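You operate a simulated robot arm through the tools that you are given. There is no shell and no other tool. Be economical: measure what you need, move in short steps, check, and stop when the job is done.

You run a simulated robot arm. Do the job below in one go: nothing can be reset, and whatever is moved stays where it is left.

## Task
Move the green dam to the slot that the length card names.
Fine: cam knob to slack first, the dam home in its slot, the knob tight again.

It is judged by the outcome, as a careful person would: the job done as asked, and still so three seconds after it is handed in. It fails if anything else is knocked over, pushed out of place, dropped, spilled or broken.

## Robot
A 7-joint arm with a two-finger parallel gripper, fixed in place. Base frame: the origin is at the foot of the arm, x ahead of it, y to its left, z up; the work surface is at about z = 0.874. Readings come in m, degrees, newtons and seconds.
With the tool pointing down near the work surface it reaches from about 0.24 to 0.68 m from the base axis. Its first joint turns from -66.0 to 66.0 degrees. Payload 2.4 kg.
The tool frame sits at the grasp point between the pads (the TCP): z along the fingers, y along the line on which they close. The tips reach 0.03 m beyond it. The gripper opens to 0.094 m. The fingers are 0.028 m wide and 0.01 m thick; the gripper's body (0.05 by 0.096 m) begins 0.055 m behind the TCP.
Orientation is that of the tool frame in the base frame, as [roll, pitch, yaw] about the fixed x, y, z axes, in that order (R = Rz(yaw) Ry(pitch) Rx(roll)). With the fingers straight down and closing along the base's y, the tool's x points along the base's -x, its y along +y and its z along -z.

## Interface
- The arm moves only by the tool servo_tool. Its argument "commands" is text: rows parted by semicolons, each of 7 numbers parted by spaces: the shift along the base's x, y, z in units of 200 mm (1.0 is 200 mm), then the turn, a rotation vector about the base's x, y, z in units of 180 degrees (1.0 is 180 degrees), then the gripper command, from -1 (fully open) to 1 (shut), values between in proportion. In form: x y z rx ry rz hand; .... A call has 1 to 8 rows; each row is the pose to reach, as a shift and turn from the pose commanded when the call began. A call with a number of a shift or a turn outside -1 to 1 is refused whole. A row lasts 0.2 s, in which the tool goes at most 0.05 m and 8.6 degrees; a call with a longer step from one row to the next is refused whole, and so is a gripper value outside its range. Where a pose cannot be reached the arm comes as near as it can. A force on the tool above 40 N (or 10 N above the force at the start of the call, whichever is more), or a blocked arm, ends the call early, and 0.2 s more pass. The fingers move at their own pace (about 0.153 m/s each) and stop on an object; they squeeze with about 40 N. The grip force told is the motor's: it shows also when the fingers shut on nothing. Time passes only in rows, and 0.2 s behind the last, so rows that repeat a pose let the fingers close. The reply holds the time, the measured pose of the TCP, the force on the tool along the base axes, the opening and the grip force, in the units named above and with some noise.
- Cameras (640 x 400 px; columns grow to the right, rows downward): "scene" is fixed at [0.0453, 0.4719, 1.4537]; the picture's right is [-0.70, -0.72, 0.00], its down [-0.39, 0.38, -0.84] and it looks along [0.60, -0.59, -0.54] (base axes); focal length 326 px, centre (320, 200). "wrist" rides on the gripper at [-0.037, 0, -0.058] in the tool frame; the picture's right is [0.00, -1.00, 0.00], its down [0.97, 0.00, -0.24] and it looks along [0.24, 0.00, 0.97] (tool axes); focal length 218 px, centre (320, 200).
- get_image(camera): a new picture of that camera. The clock stands still meanwhile.
- pixel_to_xyz(camera, pixels): for up to 12 pixels [column, row] of the newest picture of that camera ("zoom" is the newest enlarged one), the place [x, y, z] in the base frame of the surface seen there, good to about 0.003 m, but the place of the scene camera against the robot may be out by one fixed shift of up to 0.012 m in any direction. The clock stands still meanwhile.
- zoom(camera, box): a new picture of the part [left, top, right, bottom] of that camera's present view, enlarged. The clock stands still meanwhile.
- hand_in(): hands the job in; it is judged then, once.

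Work in short steps. Measure before you move; look again where a grasp or a placing could have gone wrong, and mend it. You have 80 turns and 46 pictures in all, those below and enlarged ones among them. Open the gripper and draw the arm clear of the work before you hand the job in, unless the task says otherwise; then end with one line.

The tools are called after "Call:" by a JSON object that holds its "name" and its "arguments". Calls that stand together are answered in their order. servo_tool: Moves the arm, as the interface text tells. Its arguments: {"type":"object","properties":{"commands":{"type":"string"}},"required":["commands"]} The other tools are called the same way: get_image (camera) takes a picture; pixel_to_xyz (camera, pixels) gives the place of the surface under pixels of a picture; zoom (camera, box) takes an enlarged picture of a part of a camera's view; hand_in () hands the job in.

At the start:

```text
t: 0.0
position: [0.3603, 0.0702, 1.2217]
orientation: [-179.9, 0.0, 180.0]
contact_force: [-0.7, 0.4, 0.6]
gripper_width: 0.0939
finger_force: 0.0
```

scene: 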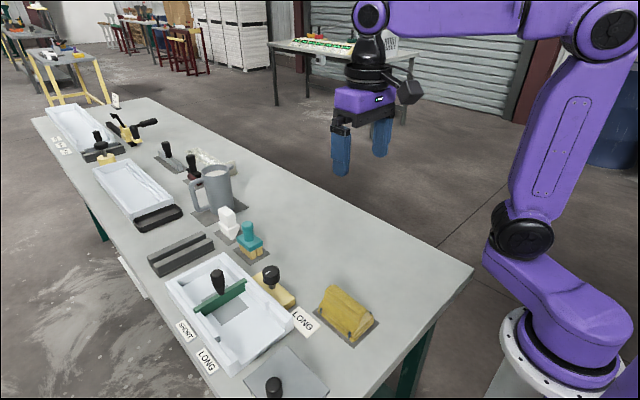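
wrist: 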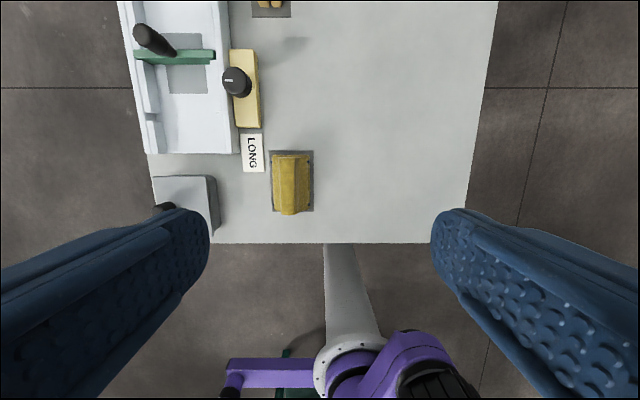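

The scene shows a tray with the green dam around (222,295), knob on a yellow block at (272,275), labels SHORT/LONG at (185,332),(207,360), and a card LONG at (303,320). I enlarge it.

Call:
{"name": "zoom", "arguments": {"camera": "scene", "box": [140, 230, 340, 400]}}

Call:
{"name": "zoom", "arguments": {"camera": "wrist", "box": [110, 0, 330, 220]}}

```text
2.35 times, centred on (240, 315) of scene
```

zoom: 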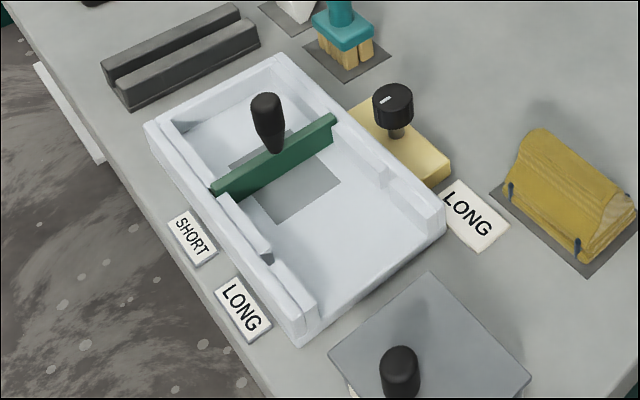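

```text
1.82 times, centred on (220, 110) of wrist
```

zoom: 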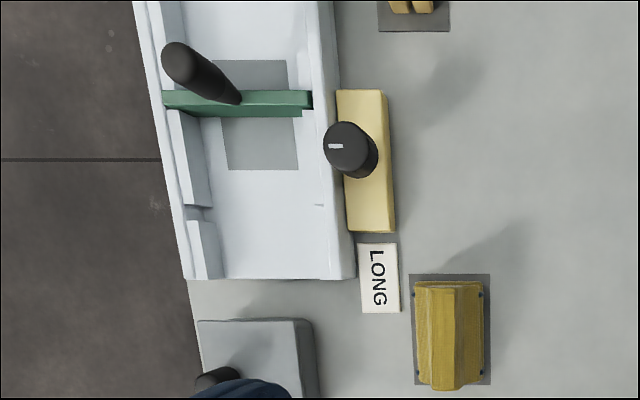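

The dam sits in the SHORT slot and the card says LONG (slot nearer the robot). I measure the key points.

Call:
{"name": "pixel_to_xyz", "arguments": {"camera": "wrist", "pixels": [[152, 40], [140, 57], [210, 57], [237, 80], [245, 115], [176, 90], [180, 78], [225, 75], [180, 145], [225, 145], [250, 155], [290, 180]]}}

Call:
{"name": "pixel_to_xyz", "arguments": {"camera": "zoom", "pixels": [[170, 55], [235, 95], [170, 100], [310, 100], [345, 140], [205, 213], [185, 160], [205, 255], [350, 215], [318, 205], [180, 120], [330, 110]]}}

```text
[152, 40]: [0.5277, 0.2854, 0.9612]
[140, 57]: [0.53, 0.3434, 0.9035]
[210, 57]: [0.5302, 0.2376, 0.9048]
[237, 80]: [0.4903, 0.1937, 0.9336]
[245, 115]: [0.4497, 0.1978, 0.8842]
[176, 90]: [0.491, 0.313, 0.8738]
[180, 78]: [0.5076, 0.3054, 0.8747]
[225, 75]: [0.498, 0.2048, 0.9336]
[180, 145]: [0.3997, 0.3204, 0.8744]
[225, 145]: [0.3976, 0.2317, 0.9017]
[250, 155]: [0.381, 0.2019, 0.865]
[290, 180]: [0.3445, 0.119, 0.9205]
```

```text
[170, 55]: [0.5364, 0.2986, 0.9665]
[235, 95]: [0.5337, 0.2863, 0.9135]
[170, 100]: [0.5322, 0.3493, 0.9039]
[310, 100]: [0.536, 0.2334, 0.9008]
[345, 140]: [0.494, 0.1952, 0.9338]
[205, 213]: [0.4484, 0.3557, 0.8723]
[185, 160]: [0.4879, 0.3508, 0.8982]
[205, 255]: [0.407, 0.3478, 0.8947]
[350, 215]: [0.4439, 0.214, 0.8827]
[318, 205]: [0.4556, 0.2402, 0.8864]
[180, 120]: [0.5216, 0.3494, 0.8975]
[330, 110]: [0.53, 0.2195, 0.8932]
```

I move above the tray for a closer look.

Call:
{"name": "servo_tool", "arguments": {"commands": "0.1 0.16 -0.08 0 0 0 -1;0.2 0.32 -0.16 0 0 0 -1;0.3 0.48 -0.24 0 0 0 -1;0.4 0.62 -0.32 0 0 0 -1;0.52 0.78 -0.4 0 0 0 -1;0.62 0.92 -0.46 0 0 0 -1;0.62 0.92 -0.46 0 0 0 -1"}}

Call:
{"name": "get_image", "arguments": {"camera": "wrist"}}

```text
t: 1.6
position: [0.4864, 0.254, 1.1297]
orientation: [179.9, 0.0, -180.0]
contact_force: [-0.2, 0.0, 0.1]
gripper_width: 0.0942
finger_force: 0.1
```

```text
41 pictures are left
```

wrist: 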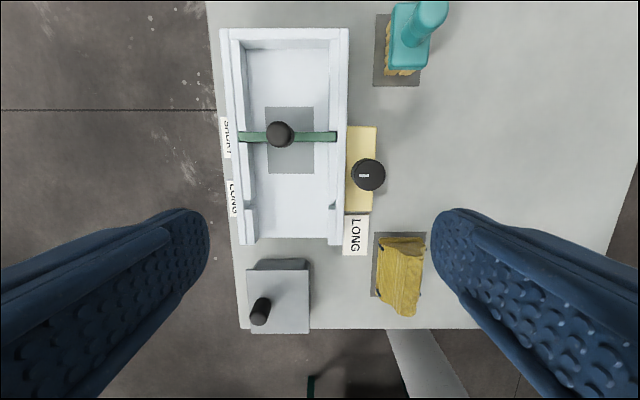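

Call:
{"name": "zoom", "arguments": {"camera": "wrist", "box": [215, 95, 415, 255]}}

```text
2.50 times, centred on (315, 175) of wrist
```

zoom: 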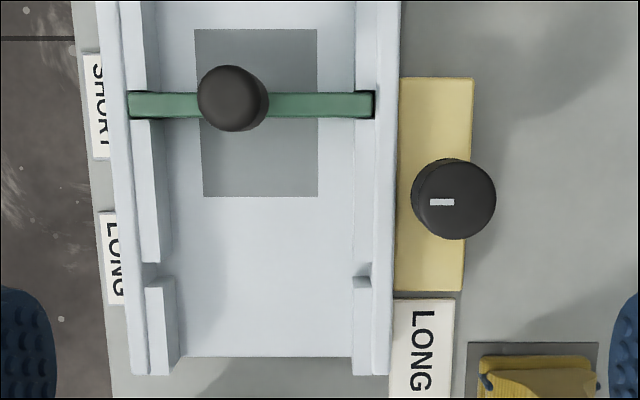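

Knob mark points to the tray (+y). I measure slot, dam, handle and knob in this view.

Call:
{"name": "pixel_to_xyz", "arguments": {"camera": "zoom", "pixels": [[230, 95], [215, 85], [140, 105], [365, 104], [151, 269], [362, 276], [455, 180], [455, 225], [435, 203], [495, 200], [413, 200], [151, 230]]}}

Call:
{"name": "zoom", "arguments": {"camera": "scene", "box": [230, 250, 310, 310]}}

```text
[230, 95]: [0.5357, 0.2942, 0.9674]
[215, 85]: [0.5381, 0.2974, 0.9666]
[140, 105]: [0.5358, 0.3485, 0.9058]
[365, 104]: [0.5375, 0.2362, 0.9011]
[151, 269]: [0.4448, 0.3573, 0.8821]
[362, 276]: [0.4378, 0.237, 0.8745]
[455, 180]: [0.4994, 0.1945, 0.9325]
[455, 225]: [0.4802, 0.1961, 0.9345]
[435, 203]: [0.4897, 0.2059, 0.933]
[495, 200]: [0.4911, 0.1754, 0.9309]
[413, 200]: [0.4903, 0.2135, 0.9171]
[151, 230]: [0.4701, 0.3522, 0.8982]
```

```text
6.67 times, centred on (270, 280) of scene
```

zoom: 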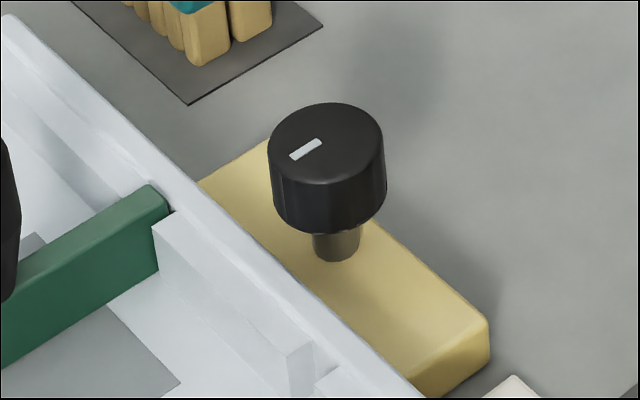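

The knob is at (0.490, 0.1945), top z 0.934. I go above it, fingers half open, to z≈1.0, and check alignment.

Call:
{"name": "servo_tool", "arguments": {"commands": "0.0 -0.15 -0.15 0 0 0 -0.4;0.01 -0.298 -0.3 0 0 0 -0.4;0.018 -0.298 -0.5 0 0 0 -0.4;0.018 -0.298 -0.65 0 0 0 -0.4;0.018 -0.298 -0.65 0 0 0 -0.4"}}

Call:
{"name": "get_image", "arguments": {"camera": "wrist"}}

```text
t: 2.8
position: [0.4878, 0.1959, 1.0]
orientation: [180.0, 0.1, 179.9]
contact_force: [-0.6, -0.1, -0.3]
gripper_width: 0.0656
finger_force: 0.0
```

```text
38 pictures are left
```

wrist: 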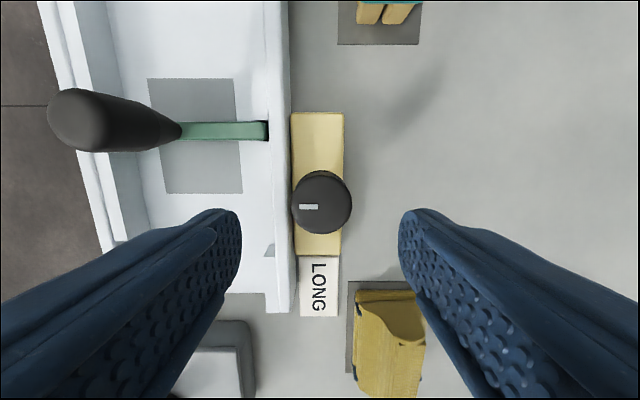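

Call:
{"name": "pixel_to_xyz", "arguments": {"camera": "wrist", "pixels": [[320, 176], [320, 228], [296, 203], [347, 203], [308, 207], [320, 203], [267, 250], [272, 256], [282, 200], [265, 131]]}}

```text
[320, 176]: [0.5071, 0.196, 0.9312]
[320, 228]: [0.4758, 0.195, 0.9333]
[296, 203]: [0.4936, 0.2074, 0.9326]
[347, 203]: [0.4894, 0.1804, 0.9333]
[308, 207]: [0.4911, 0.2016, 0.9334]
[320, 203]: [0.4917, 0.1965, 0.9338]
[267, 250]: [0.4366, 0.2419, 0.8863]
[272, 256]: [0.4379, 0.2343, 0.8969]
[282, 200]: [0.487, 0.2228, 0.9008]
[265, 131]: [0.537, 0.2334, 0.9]
```

Knob centre ≈(0.491, 0.195), wall top z≈0.901. I descend so the tips stop at z≈0.911 and close.

Call:
{"name": "servo_tool", "arguments": {"commands": "0.015 -0.005 -0.15 0 0 0 -0.4;0.015 -0.005 -0.25 0 0 0 -0.4;0.015 -0.005 -0.295 0 0 0 -0.4;0.015 -0.005 -0.295 0 0 0 1;0.015 -0.005 -0.295 0 0 0 1;0.015 -0.005 -0.295 0 0 0 1"}}

```text
t: 4.2
position: [0.4926, 0.1949, 0.941]
orientation: [179.9, 0.0, -180.0]
contact_force: [-0.2, 8.0, -7.5]
gripper_width: 0.0368
finger_force: 45.1
```

Gripped (0.037 m). I try a small CCW turn to feel the direction.

Call:
{"name": "servo_tool", "arguments": {"commands": "0 0 0 0 0 0.04 1;0 0 0 0 0 0.08 1;0 0 0 0 0 0.12 1;0 0 0 0 0 0.12 1"}}

Call:
{"name": "get_image", "arguments": {"camera": "wrist"}}

```text
t: 5.2
position: [0.4925, 0.1959, 0.9422]
orientation: [179.9, 0.1, -158.2]
contact_force: [-1.1, 22.8, 1.1]
gripper_width: 0.037
finger_force: 44.6
```

```text
37 pictures are left
```

wrist: 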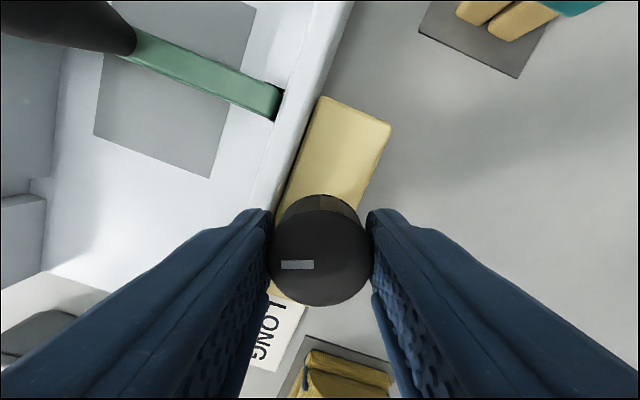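

The knob turned with the hand (mark still lies across the fingers). There is +22 N along y, so I ease 2 mm to +y and go on turning.

Call:
{"name": "servo_tool", "arguments": {"commands": "0 0.01 0 0 0 0 1;0 0.01 0 0 0 0.04 1;0 0.01 0 0 0 0.08 1;0 0.01 0 0 0 0.08 1"}}

```text
t: 6.2
position: [0.4922, 0.1967, 0.9419]
orientation: [180.0, -0.1, -143.9]
contact_force: [-13.9, 10.4, 9.8]
gripper_width: 0.0369
finger_force: 45.1
```

Forces moderate; shift slightly (-x, +y) and continue turning.

Call:
{"name": "servo_tool", "arguments": {"commands": "-0.006 0.004 0 0 0 0 1;-0.006 0.004 0 0 0 0.04 1;-0.006 0.004 0 0 0 0.08 1;-0.006 0.004 0 0 0 0.12 1;-0.006 0.004 0 0 0 0.12 1"}}

Call:
{"name": "get_image", "arguments": {"camera": "wrist"}}

Call:
{"name": "zoom", "arguments": {"camera": "scene", "box": [170, 230, 330, 350]}}

```text
t: 7.4
position: [0.4912, 0.1967, 0.9404]
orientation: [179.9, 0.0, -122.4]
contact_force: [-6.3, 1.4, 15.1]
gripper_width: 0.037
finger_force: 44.5
```

```text
36 pictures are left
```

wrist: 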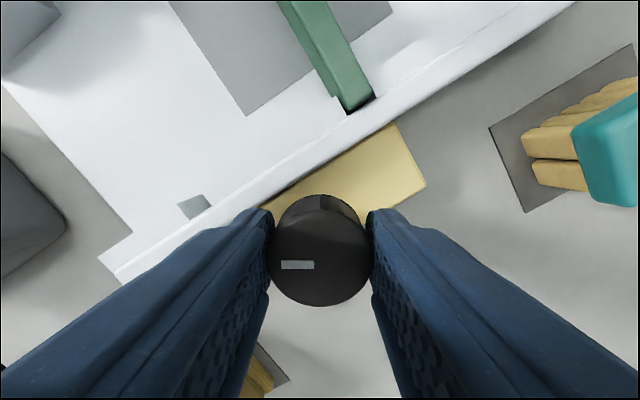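

```text
3.33 times, centred on (250, 290) of scene
```

zoom: 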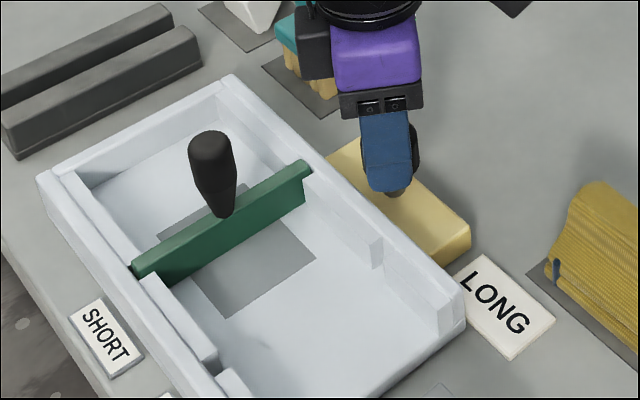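

Now 58° turned, dam unmoved. I relieve 1 mm upward and continue to 90°.

Call:
{"name": "servo_tool", "arguments": {"commands": "-0.004 0 0.005 0 0 0 1;-0.004 0 0.005 0 0 0.045 1;-0.004 0 0.005 0 0 0.09 1;-0.004 0 0.005 0 0 0.135 1;-0.004 0 0.005 0 0 0.18 1;-0.004 0 0.005 0 0 0.18 1"}}

Call:
{"name": "get_image", "arguments": {"camera": "wrist"}}

```text
t: 8.8
position: [0.4901, 0.197, 0.9406]
orientation: [179.9, -0.1, -90.0]
contact_force: [7.7, -2.5, -19.6]
gripper_width: 0.0365
finger_force: 44.1
```

```text
34 pictures are left
```

wrist: 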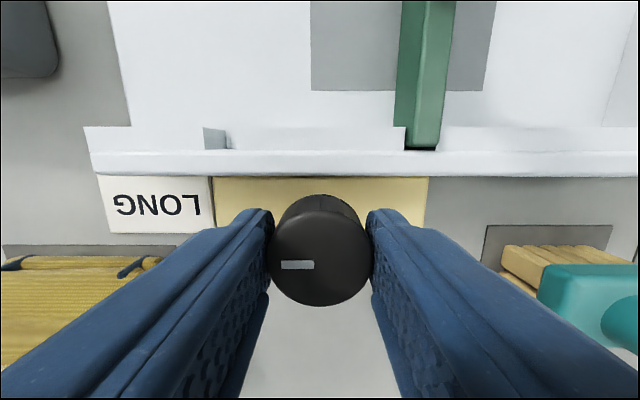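

At 90°, no stop felt yet. I relieve z and try a further ~16° to feel for a stop.

Call:
{"name": "servo_tool", "arguments": {"commands": "0 0 -0.005 0 0 0 1;0 0 -0.005 0 0 0.03 1;0 0 -0.005 0 0 0.06 1;0 0 -0.005 0 0 0.09 1;0 0 -0.005 0 0 0.09 1"}}

Call:
{"name": "get_image", "arguments": {"camera": "wrist"}}

```text
t: 10.0
position: [0.4888, 0.1978, 0.941]
orientation: [-180.0, 0.0, -73.7]
contact_force: [-2.9, -2.9, 7.6]
gripper_width: 0.0368
finger_force: 45.2
```

```text
33 pictures are left
```

wrist: 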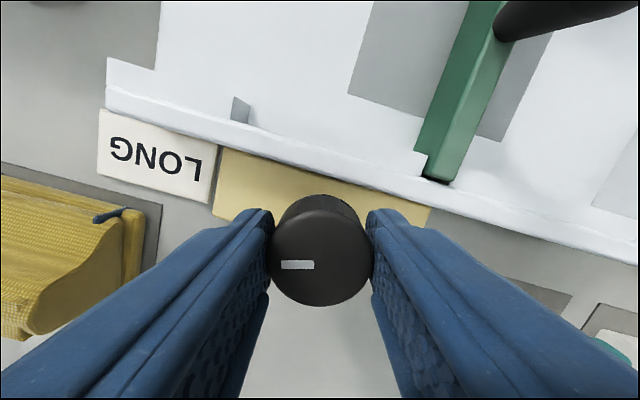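

Still turns freely (106°). I continue further to look for the end.

Call:
{"name": "servo_tool", "arguments": {"commands": "0 0 0 0 0 0.045 1;0 0 0 0 0 0.09 1;0 0 0 0 0 0.135 1;0 0 0 0 0 0.18 1;0 0 0 0 0 0.18 1"}}

Call:
{"name": "get_image", "arguments": {"camera": "wrist"}}

```text
t: 11.2
position: [0.4888, 0.1966, 0.9395]
orientation: [179.8, 0.0, -41.3]
contact_force: [-12.6, -3.9, -1.2]
gripper_width: 0.0375
finger_force: 44.5
```

```text
32 pictures are left
```

wrist: 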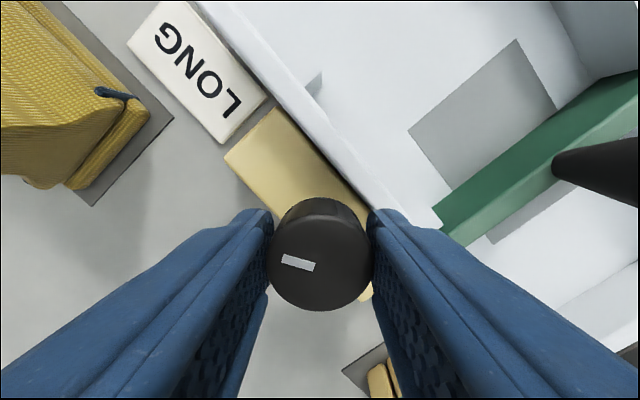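

The mark slipped ~13° against the fingers: end stop at about 125°, so that's slack. I open, rise straight up, and unwind the hand.

Call:
{"name": "servo_tool", "arguments": {"commands": "0 0 0 0 0 0 -0.4;0 0 0 0 0 0 -0.4;0 0 0.15 0 0 0 -0.4;0 0 0.35 0 0 0 -0.4;0 0 0.55 0 0 0 -0.4;0 0 0.75 0 0 -0.045 -0.4;0 0 0.75 0 0 -0.09 -0.4;0 0 0.75 0 0 -0.135 -0.4"}}

Call:
{"name": "servo_tool", "arguments": {"commands": "0 0.05 0 0 0 -0.045 -0.4;0 0.1 0 0 0 -0.09 -0.4;0 0.15 0 0 0 -0.135 -0.4;0.0 0.2 0 0 0 -0.18 -0.4;0 0.25 0 0 0 -0.225 -0.4;0.0 0.3 0 0 0 -0.27 -0.4;0.0 0.35 0 0 0 -0.315 -0.4;0.0 0.4 0 0 0 -0.36 -0.4"}}

Call:
{"name": "servo_tool", "arguments": {"commands": "0.05 0.03 0 0 0 -0.045 -0.4;0.1 0.06 0 0 0 -0.09 -0.4;0.15 0.09 0 0 0 -0.135 -0.4;0.2 0.09 0 0 0 -0.18 -0.4;0.2 0.09 0 0 0 -0.225 -0.4;0.2 0.09 0 0 0 -0.27 -0.4;0.2 0.09 0 0 0 -0.275 -0.4"}}

Call:
{"name": "get_image", "arguments": {"camera": "wrist"}}

```text
t: 13.0
position: [0.4899, 0.1976, 1.0917]
orientation: [-180.0, 0.0, -65.8]
contact_force: [0.3, 0.8, 1.0]
gripper_width: 0.0658
finger_force: 0.0
```

```text
t: 14.8
position: [0.4896, 0.2774, 1.0925]
orientation: [180.0, 0.0, -130.8]
contact_force: [0.8, 0.2, 0.7]
gripper_width: 0.066
finger_force: 0.1
```

```text
t: 16.4
position: [0.5297, 0.2951, 1.0905]
orientation: [179.9, 0.0, 179.8]
contact_force: [-0.3, -0.2, 0.3]
gripper_width: 0.0659
finger_force: 0.0
```

```text
31 pictures are left
```

wrist: 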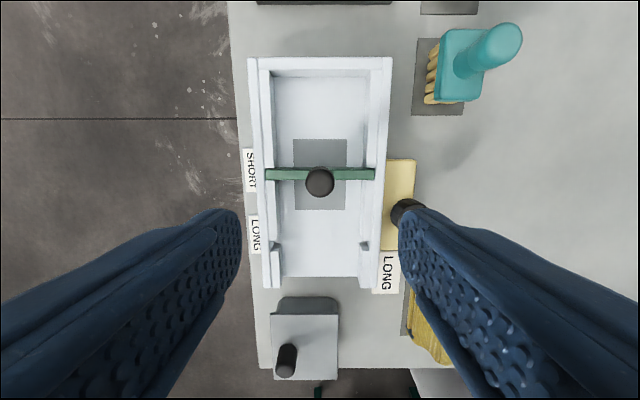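

I zoom on the tray to measure the handle, dam and LONG slot.

Call:
{"name": "zoom", "arguments": {"camera": "wrist", "box": [240, 150, 400, 270]}}

Call:
{"name": "pixel_to_xyz", "arguments": {"camera": "wrist", "pixels": [[320, 181], [308, 183], [332, 183], [320, 170], [320, 195], [290, 175], [360, 175], [269, 175], [373, 175], [275, 244], [364, 244]]}}

```text
3.33 times, centred on (320, 210) of wrist
```

zoom: 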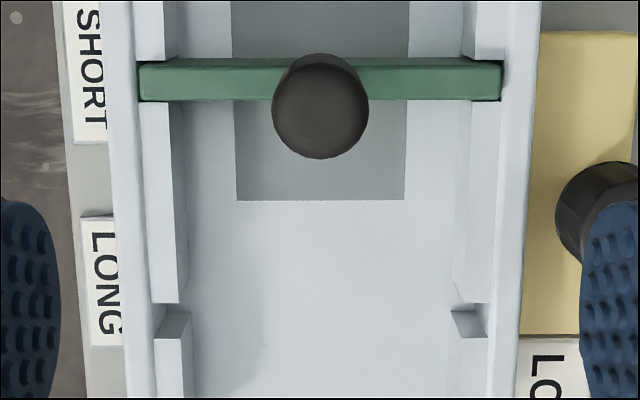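

```text
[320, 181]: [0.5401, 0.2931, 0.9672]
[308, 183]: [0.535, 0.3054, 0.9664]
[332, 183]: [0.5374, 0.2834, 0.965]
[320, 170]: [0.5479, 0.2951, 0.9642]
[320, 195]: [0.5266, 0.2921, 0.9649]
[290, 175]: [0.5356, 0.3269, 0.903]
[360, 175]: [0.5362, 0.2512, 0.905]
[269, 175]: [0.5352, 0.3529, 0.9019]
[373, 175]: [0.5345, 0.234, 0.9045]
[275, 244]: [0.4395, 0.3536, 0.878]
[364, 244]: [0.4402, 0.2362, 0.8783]
```

Call:
{"name": "pixel_to_xyz", "arguments": {"camera": "zoom", "pixels": [[480, 298], [475, 343], [155, 298], [175, 345], [478, 318], [320, 62], [300, 62], [200, 97], [200, 64], [430, 64], [430, 97], [168, 320]]}}

```text
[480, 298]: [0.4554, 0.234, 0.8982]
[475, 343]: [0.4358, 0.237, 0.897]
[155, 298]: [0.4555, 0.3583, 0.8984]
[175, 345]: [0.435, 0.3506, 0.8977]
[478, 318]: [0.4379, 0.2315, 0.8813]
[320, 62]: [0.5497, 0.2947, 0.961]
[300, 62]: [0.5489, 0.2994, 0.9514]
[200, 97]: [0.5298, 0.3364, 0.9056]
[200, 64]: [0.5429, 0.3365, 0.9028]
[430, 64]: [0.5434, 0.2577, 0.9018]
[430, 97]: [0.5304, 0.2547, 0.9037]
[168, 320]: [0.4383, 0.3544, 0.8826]
```

Handle axis ≈(0.537, 0.2935); LONG slot spans x≈0.438–0.4545 (centre ≈0.446). I descend on the handle, tips just above the dam top, then close.

Call:
{"name": "servo_tool", "arguments": {"commands": "0.03 -0.008 -0.2 0 0 0 -0.4;0.03 -0.008 -0.4 0 0 0 -0.4;0.03 -0.008 -0.6 0 0 0 -0.4;0.03 -0.008 -0.735 0 0 0 -0.4;0.03 -0.008 -0.735 0 0 0 -0.4;0.03 -0.008 -0.735 0 0 0 1;0.03 -0.008 -0.735 0 0 0 1;0.03 -0.008 -0.735 0 0 0 1"}}

Call:
{"name": "zoom", "arguments": {"camera": "scene", "box": [140, 230, 340, 380]}}

```text
t: 18.2
position: [0.5375, 0.2944, 0.9424]
orientation: [-179.9, 0.0, 179.9]
contact_force: [0.9, 0.8, -0.6]
gripper_width: 0.0249
finger_force: 40.5
```

```text
2.67 times, centred on (240, 305) of scene
```

zoom: 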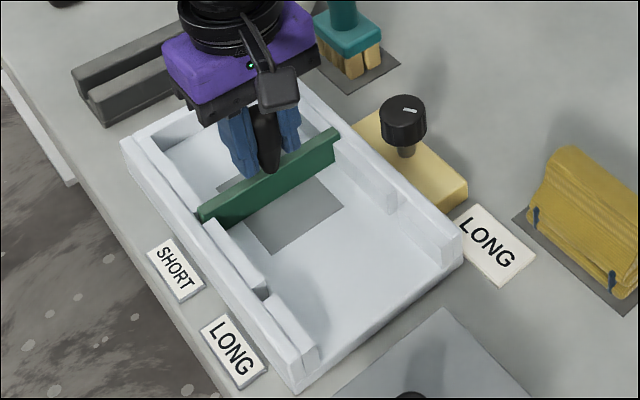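

Held (0.025 m). I lift straight up slowly, watching the force.

Call:
{"name": "servo_tool", "arguments": {"commands": "0 0 0.025 0 0 0 1;0 0 0.05 0 0 0 1;0 0 0.1 0 0 0 1;0 0 0.15 0 0 0 1;0 0 0.2 0 0 0 1;0 0 0.3 0 0 0 1;0 0 0.3 0 0 0 1"}}

Call:
{"name": "zoom", "arguments": {"camera": "scene", "box": [140, 230, 340, 380]}}

Call:
{"name": "get_image", "arguments": {"camera": "wrist"}}

```text
t: 19.8
position: [0.5366, 0.2918, 1.0042]
orientation: [180.0, 0.0, 179.9]
contact_force: [0.4, 0.7, -1.1]
gripper_width: 0.0248
finger_force: 40.1
```

```text
2.67 times, centred on (240, 305) of scene
```

zoom: 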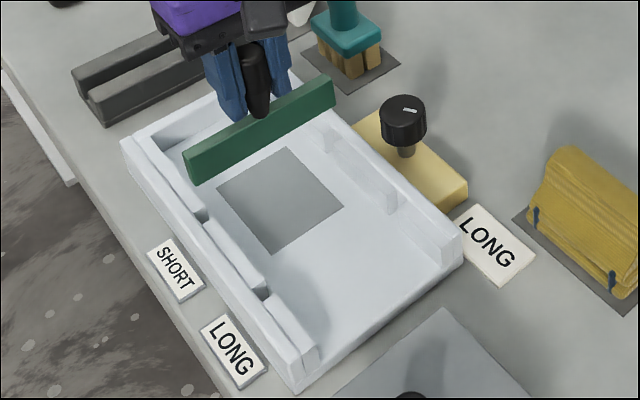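

```text
27 pictures are left
```

wrist: 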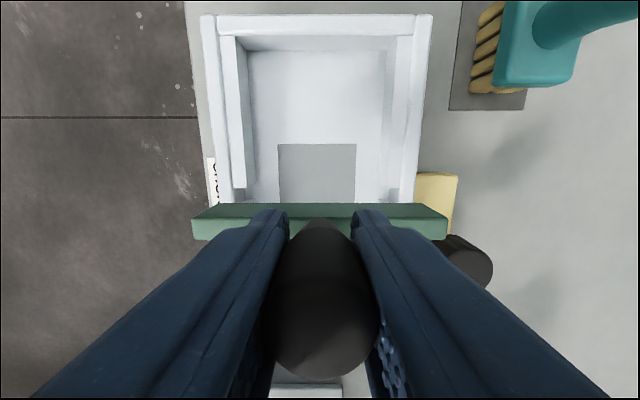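

Dam is free and level. I zoom on the left rail to measure both slots the same way and get the exact spacing.

Call:
{"name": "zoom", "arguments": {"camera": "scene", "box": [180, 290, 260, 360]}}

```text
5.71 times, centred on (220, 325) of scene
```

zoom: 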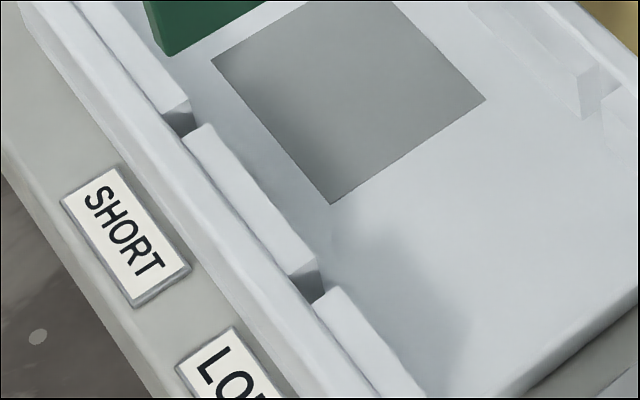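

Call:
{"name": "pixel_to_xyz", "arguments": {"camera": "zoom", "pixels": [[158, 110], [188, 100], [184, 138], [212, 126], [290, 275], [316, 262], [315, 302], [340, 288], [173, 106], [303, 269], [198, 132], [328, 295]]}}

```text
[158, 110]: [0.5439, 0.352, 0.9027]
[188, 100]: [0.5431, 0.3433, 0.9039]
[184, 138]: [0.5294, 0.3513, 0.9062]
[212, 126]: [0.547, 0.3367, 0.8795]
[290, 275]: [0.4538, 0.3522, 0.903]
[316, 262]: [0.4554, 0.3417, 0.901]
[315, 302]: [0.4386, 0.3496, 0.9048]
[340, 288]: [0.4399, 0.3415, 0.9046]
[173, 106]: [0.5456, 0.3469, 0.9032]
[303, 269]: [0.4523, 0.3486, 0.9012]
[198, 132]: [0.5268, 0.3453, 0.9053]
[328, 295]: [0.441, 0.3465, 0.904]
```

Slot spacing measures ≈0.0895 m along -x. I carry the dam over and lower it to just above the rails.

Call:
{"name": "servo_tool", "arguments": {"commands": "-0.1 0 0 0 0 0 1;-0.2 0 0 0 0 0 1;-0.35 0 0 0 0 0 1;-0.448 0 0 0 0 0 1;-0.448 0 0 0 0 0 1;-0.448 0 -0.12 0 0 0 1;-0.448 0 -0.12 0 0 0 1"}}

Call:
{"name": "zoom", "arguments": {"camera": "scene", "box": [170, 260, 300, 370]}}

```text
t: 21.4
position: [0.4478, 0.2939, 0.9788]
orientation: [-179.9, 0.1, -179.9]
contact_force: [-0.2, -0.8, -1.0]
gripper_width: 0.025
finger_force: 40.2
```

```text
3.64 times, centred on (235, 315) of scene
```

zoom: 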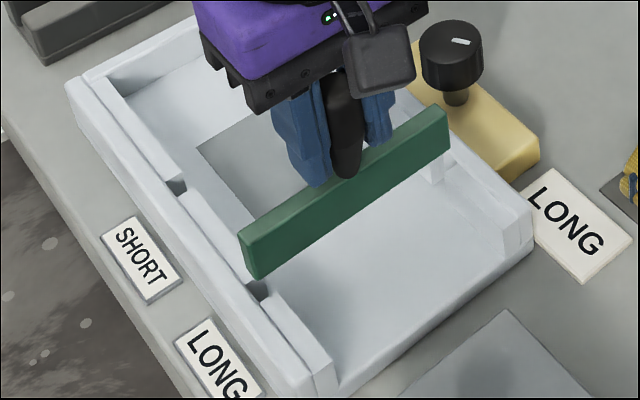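

Dam lines up over the LONG slot on both sides. I lower in small steps; the force limit guards against a jam.

Call:
{"name": "servo_tool", "arguments": {"commands": "0 0 -0.03 0 0 0 1;0 0 -0.06 0 0 0 1;0 0 -0.09 0 0 0 1;0 0 -0.12 0 0 0 1;0 0 -0.15 0 0 0 1;0 0 -0.17 0 0 0 1;0 0 -0.18 0 0 0 1;0 0 -0.18 0 0 0 1"}}

Call:
{"name": "zoom", "arguments": {"camera": "scene", "box": [170, 260, 300, 370]}}

```text
t: 23.2
position: [0.4485, 0.2922, 0.9439]
orientation: [180.0, 0.0, -180.0]
contact_force: [0.6, 1.2, -0.4]
gripper_width: 0.0248
finger_force: 40.2
```

```text
3.64 times, centred on (235, 315) of scene
```

zoom: 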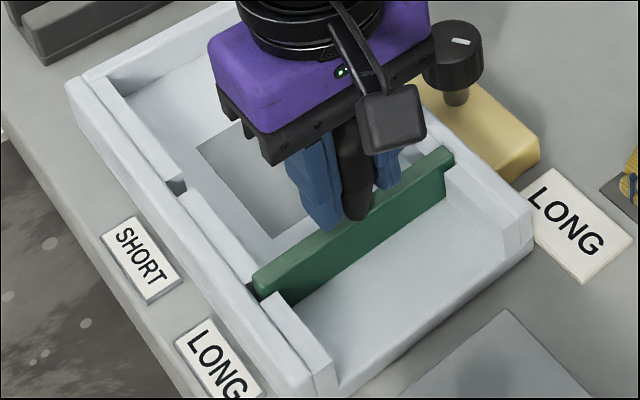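

It slid in without force. I press a further 2 mm to be sure it is home.

Call:
{"name": "servo_tool", "arguments": {"commands": "0 0 -0.005 0 0 0 1;0 0 -0.01 0 0 0 1;0 0 -0.01 0 0 0 1"}}

```text
t: 24.0
position: [0.4468, 0.294, 0.9427]
orientation: [179.9, 0.1, 180.0]
contact_force: [-2.7, -1.3, 20.5]
gripper_width: 0.0246
finger_force: 39.8
```

The +20 N upward shows it is seated on the floor. I release and rise.

Call:
{"name": "servo_tool", "arguments": {"commands": "0 0 0.008 0 0 0 1;0 0 0.008 0 0 0 -0.4;0 0 0.008 0 0 0 -0.4;0 0 0.2 0 0 0 -0.4;0 0 0.4 0 0 0 -0.4;0 0 0.6 0 0 0 -0.4;0 0 0.75 0 0 0 -0.4"}}

Call:
{"name": "get_image", "arguments": {"camera": "wrist"}}

Call:
{"name": "zoom", "arguments": {"camera": "scene", "box": [170, 250, 320, 370]}}

```text
t: 25.6
position: [0.4456, 0.2941, 1.0928]
orientation: [180.0, -0.1, 180.0]
contact_force: [0.6, 0.3, 1.2]
gripper_width: 0.0659
finger_force: 0.1
```

```text
23 pictures are left
```

wrist: 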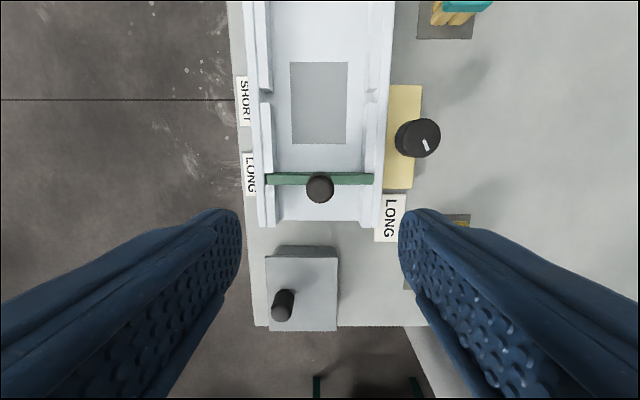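

```text
3.33 times, centred on (245, 310) of scene
```

zoom: 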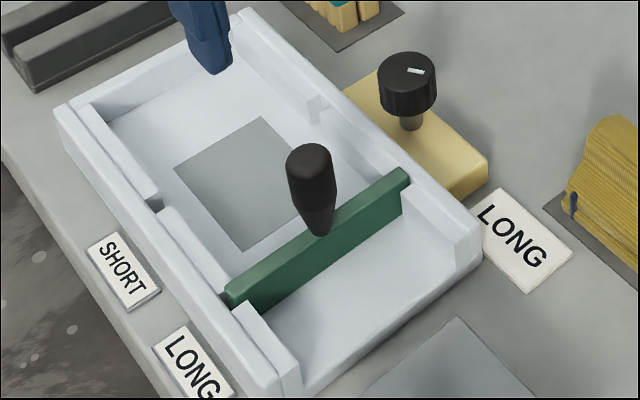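

Dam is in the LONG slot. I check its height and the knob centre.

Call:
{"name": "pixel_to_xyz", "arguments": {"camera": "wrist", "pixels": [[285, 178], [355, 178], [270, 179], [370, 178], [320, 188], [418, 135], [400, 135], [436, 135], [418, 122], [418, 152]]}}

Call:
{"name": "zoom", "arguments": {"camera": "wrist", "box": [240, 90, 460, 230]}}

```text
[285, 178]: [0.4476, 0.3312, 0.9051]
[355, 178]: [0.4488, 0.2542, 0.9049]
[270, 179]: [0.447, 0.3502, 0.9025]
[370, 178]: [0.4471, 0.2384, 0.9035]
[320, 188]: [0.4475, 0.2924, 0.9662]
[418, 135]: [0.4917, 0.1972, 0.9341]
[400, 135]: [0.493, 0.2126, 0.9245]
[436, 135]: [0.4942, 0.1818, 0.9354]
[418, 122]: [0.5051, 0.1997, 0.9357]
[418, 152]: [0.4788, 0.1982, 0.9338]
```

```text
2.86 times, centred on (350, 160) of wrist
```

zoom: 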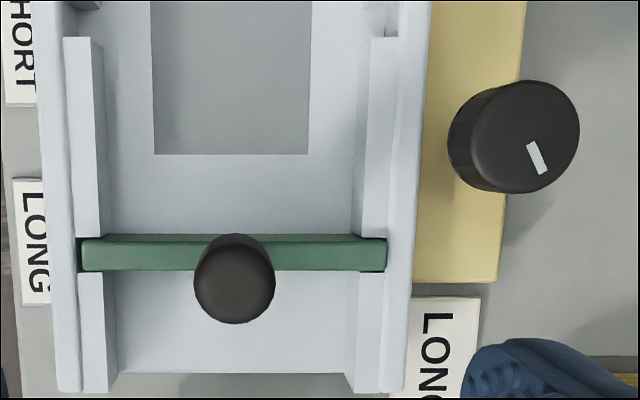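

Dam top is at z≈0.904 along its length, same as before: home. Knob mark is at ~118° from tight. I move over the knob while turning the hand +120°.

Call:
{"name": "servo_tool", "arguments": {"commands": "0.03 -0.06 0 0 0 0.045 -0.4;0.06 -0.12 0 0 0 0.09 -0.4;0.09 -0.18 0 0 0 0.135 -0.4;0.12 -0.24 0 0 0 0.18 -0.4;0.15 -0.3 0 0 0 0.225 -0.4;0.18 -0.36 0 0 0 0.27 -0.4;0.21 -0.42 0 0 0 0.315 -0.4;0.22 -0.488 0 0 0 0.36 -0.4"}}

Call:
{"name": "servo_tool", "arguments": {"commands": "0 0 -0.06 0 0 0.045 -0.4;0 0 -0.12 0 0 0.09 -0.4;0 0 -0.18 0 0 0.135 -0.4;0 0 -0.24 0 0 0.18 -0.4;0 0 -0.3 0 0 0.225 -0.4;0 0 -0.36 0 0 0.27 -0.4;0 0 -0.42 0 0 0.307 -0.4;0 0 -0.45 0 0 0.307 -0.4"}}

Call:
{"name": "get_image", "arguments": {"camera": "wrist"}}

```text
t: 27.4
position: [0.4911, 0.1963, 1.09]
orientation: [-180.0, 0.0, -115.2]
contact_force: [-0.9, -0.7, -0.5]
gripper_width: 0.0656
finger_force: 0.2
```

```text
t: 29.2
position: [0.4914, 0.1971, 1.0015]
orientation: [179.9, -0.1, -59.8]
contact_force: [0.4, -0.4, 0.5]
gripper_width: 0.0657
finger_force: 0.1
```

```text
20 pictures are left
```

wrist: 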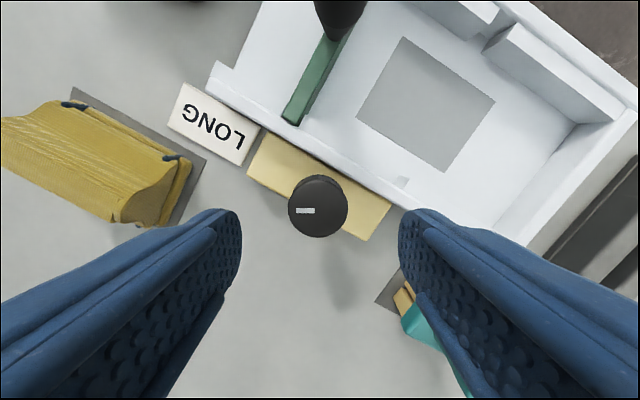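

The mark lies horizontal in this view, so slack is exactly 120°; knob centred. I descend and grip.

Call:
{"name": "servo_tool", "arguments": {"commands": "0 0 -0.15 0 0 0 -0.4;0 0 -0.25 0 0 0 -0.4;0 0 -0.3 0 0 0 -0.4;0 0 -0.3 0 0 0 1;0 0 -0.3 0 0 0 1;0 0 -0.3 0 0 0 1"}}

Call:
{"name": "servo_tool", "arguments": {"commands": "0 0 0 0 0 -0.045 1;0 0 0 0 0 -0.09 1;0 0 0 0 0 -0.135 1;0 0 0 0 0 -0.18 1;0 0 0 0 0 -0.225 1;0 0 0 0 0 -0.27 1;0 0 0 0 0 -0.315 1;0 0 0 0 0 -0.333 1"}}

```text
t: 30.6
position: [0.4891, 0.1946, 0.9425]
orientation: [-180.0, 0.0, -59.9]
contact_force: [-1.0, 0.4, -0.5]
gripper_width: 0.0368
finger_force: 45.0
```

```text
t: 32.4
position: [0.49, 0.1957, 0.9423]
orientation: [-180.0, 0.1, -120.0]
contact_force: [-5.3, -0.4, 33.6]
gripper_width: 0.0369
finger_force: 44.7
```

Turning (60° to go), but +34 N in z; I relieve 1 mm upward and continue.

Call:
{"name": "servo_tool", "arguments": {"commands": "0 0 0.005 0 0 0 1;0 0 0.005 0 0 -0.045 1;0 0 0.005 0 0 -0.09 1;0 0 0.005 0 0 -0.135 1;0 0 0.005 0 0 -0.135 1"}}

Call:
{"name": "get_image", "arguments": {"camera": "wrist"}}

```text
t: 33.6
position: [0.4912, 0.1968, 0.9427]
orientation: [179.9, 0.2, -144.3]
contact_force: [2.9, 0.2, 8.8]
gripper_width: 0.037
finger_force: 44.5
```

```text
19 pictures are left
```

wrist: 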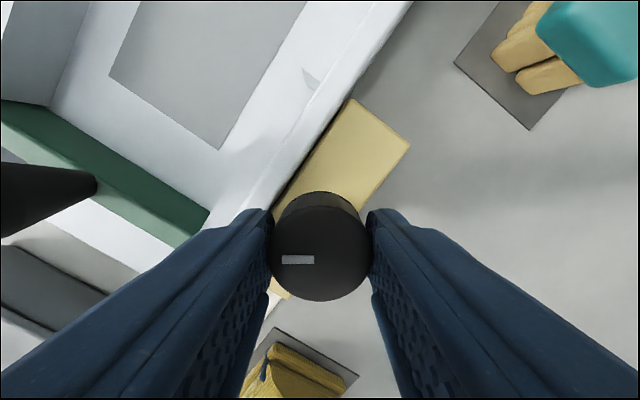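

The knob follows. About 36° remain; I go on to 0° plus a little to feel the stop.

Call:
{"name": "servo_tool", "arguments": {"commands": "0 0 0 0 0 -0.045 1;0 0 0 0 0 -0.09 1;0 0 0 0 0 -0.135 1;0 0 0 0 0 -0.18 1;0 0 0 0 0 -0.21 1;0 0 0 0 0 -0.225 1;0 0 0 0 0 -0.225 1"}}

Call:
{"name": "get_image", "arguments": {"camera": "wrist"}}

```text
t: 35.2
position: [0.4891, 0.196, 0.944]
orientation: [-179.9, -0.2, 175.3]
contact_force: [2.7, -5.9, 6.5]
gripper_width: 0.0372
finger_force: 44.9
```

```text
18 pictures are left
```

wrist: 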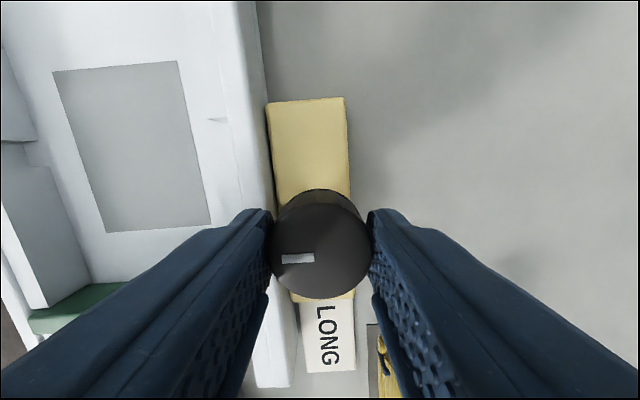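

Hand is at -4.7° and the mark has slipped ~3° the other way: the tight stop is reached. I release and rise.

Call:
{"name": "servo_tool", "arguments": {"commands": "0 0 0 0 0 0 -0.4;0 0 0 0 0 0 -0.4;0 0 0.2 0 0 0 -0.4;0 0 0.4 0 0 0 -0.4;0 0 0.6 0 0 0 -0.4;0.1 0.1 0.8 0 0 0.02 -0.4;0.1 0.25 0.9 0 0 0.026 -0.4;0.1 0.25 0.9 0 0 0.026 -0.4"}}

Call:
{"name": "get_image", "arguments": {"camera": "wrist"}}

Call:
{"name": "get_image", "arguments": {"camera": "scene"}}

```text
t: 37.0
position: [0.5089, 0.2478, 1.1248]
orientation: [-180.0, 0.1, -179.9]
contact_force: [-0.5, 0.6, 0.1]
gripper_width: 0.0658
finger_force: 0.1
```

```text
17 pictures are left
```

wrist: 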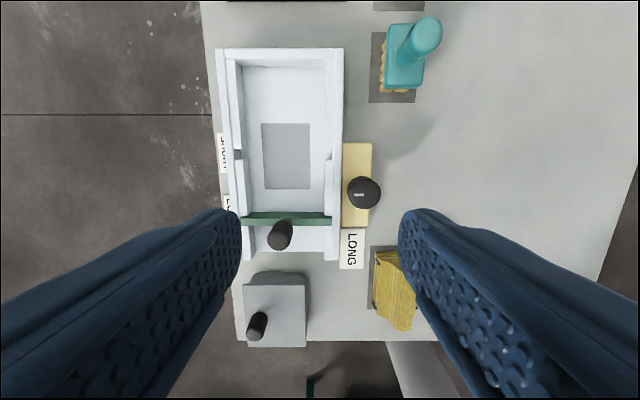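

```text
16 pictures are left
```

scene: 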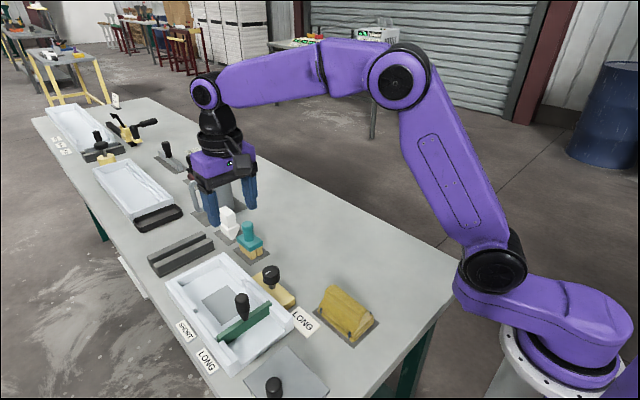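

Call:
{"name": "zoom", "arguments": {"camera": "wrist", "box": [225, 140, 395, 260]}}

Call:
{"name": "pixel_to_xyz", "arguments": {"camera": "wrist", "pixels": [[250, 218], [325, 218], [262, 218], [300, 218]]}}

Call:
{"name": "zoom", "arguments": {"camera": "scene", "box": [160, 240, 320, 380]}}

```text
3.33 times, centred on (310, 200) of wrist
```

zoom: 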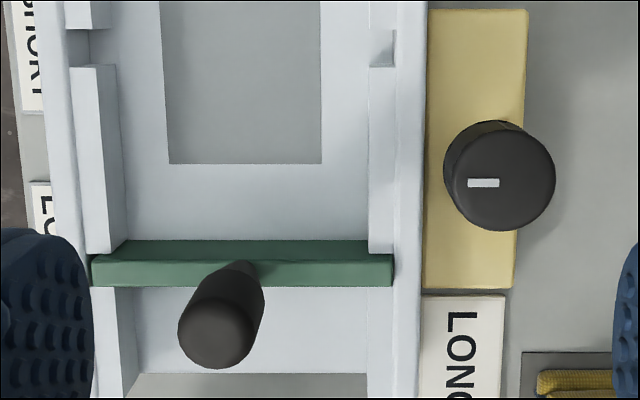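

```text
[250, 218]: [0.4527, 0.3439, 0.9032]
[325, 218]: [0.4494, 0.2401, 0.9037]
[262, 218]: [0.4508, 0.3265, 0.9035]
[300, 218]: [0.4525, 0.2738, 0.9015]
```

```text
2.86 times, centred on (240, 310) of scene
```

zoom: 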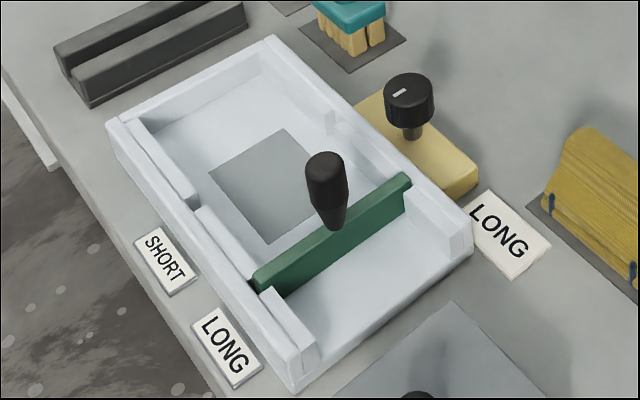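

The knob mark points at the tray as at first, and the dam sits level in LONG (z≈0.903). I draw the arm clear with the gripper open.

Call:
{"name": "servo_tool", "arguments": {"commands": "-0.1 -0.15 0.1 0 0 0 -1;-0.2 -0.3 0.2 0 0 0 -1;-0.3 -0.45 0.3 0 0 0 -1;-0.4 -0.6 0.4 0 0 0 -1;-0.5 -0.75 0.45 0 0 0 -1;-0.5 -0.75 0.45 0 0 0 -1"}}

```text
t: 38.4
position: [0.4102, 0.0955, 1.2154]
orientation: [180.0, 0.0, -180.0]
contact_force: [0.4, 0.6, -0.8]
gripper_width: 0.0938
finger_force: 0.0
```

The arm is clear and the gripper open; I hand in.

Call:
{"name": "hand_in", "arguments": {}}

```text
The job is handed in.
```

I moved the green dam from the SHORT slot to the LONG slot the card names. I turned the cam knob to slack first, the dam now sits level and home, the knob is back at its tight stop, and the job is handed in.
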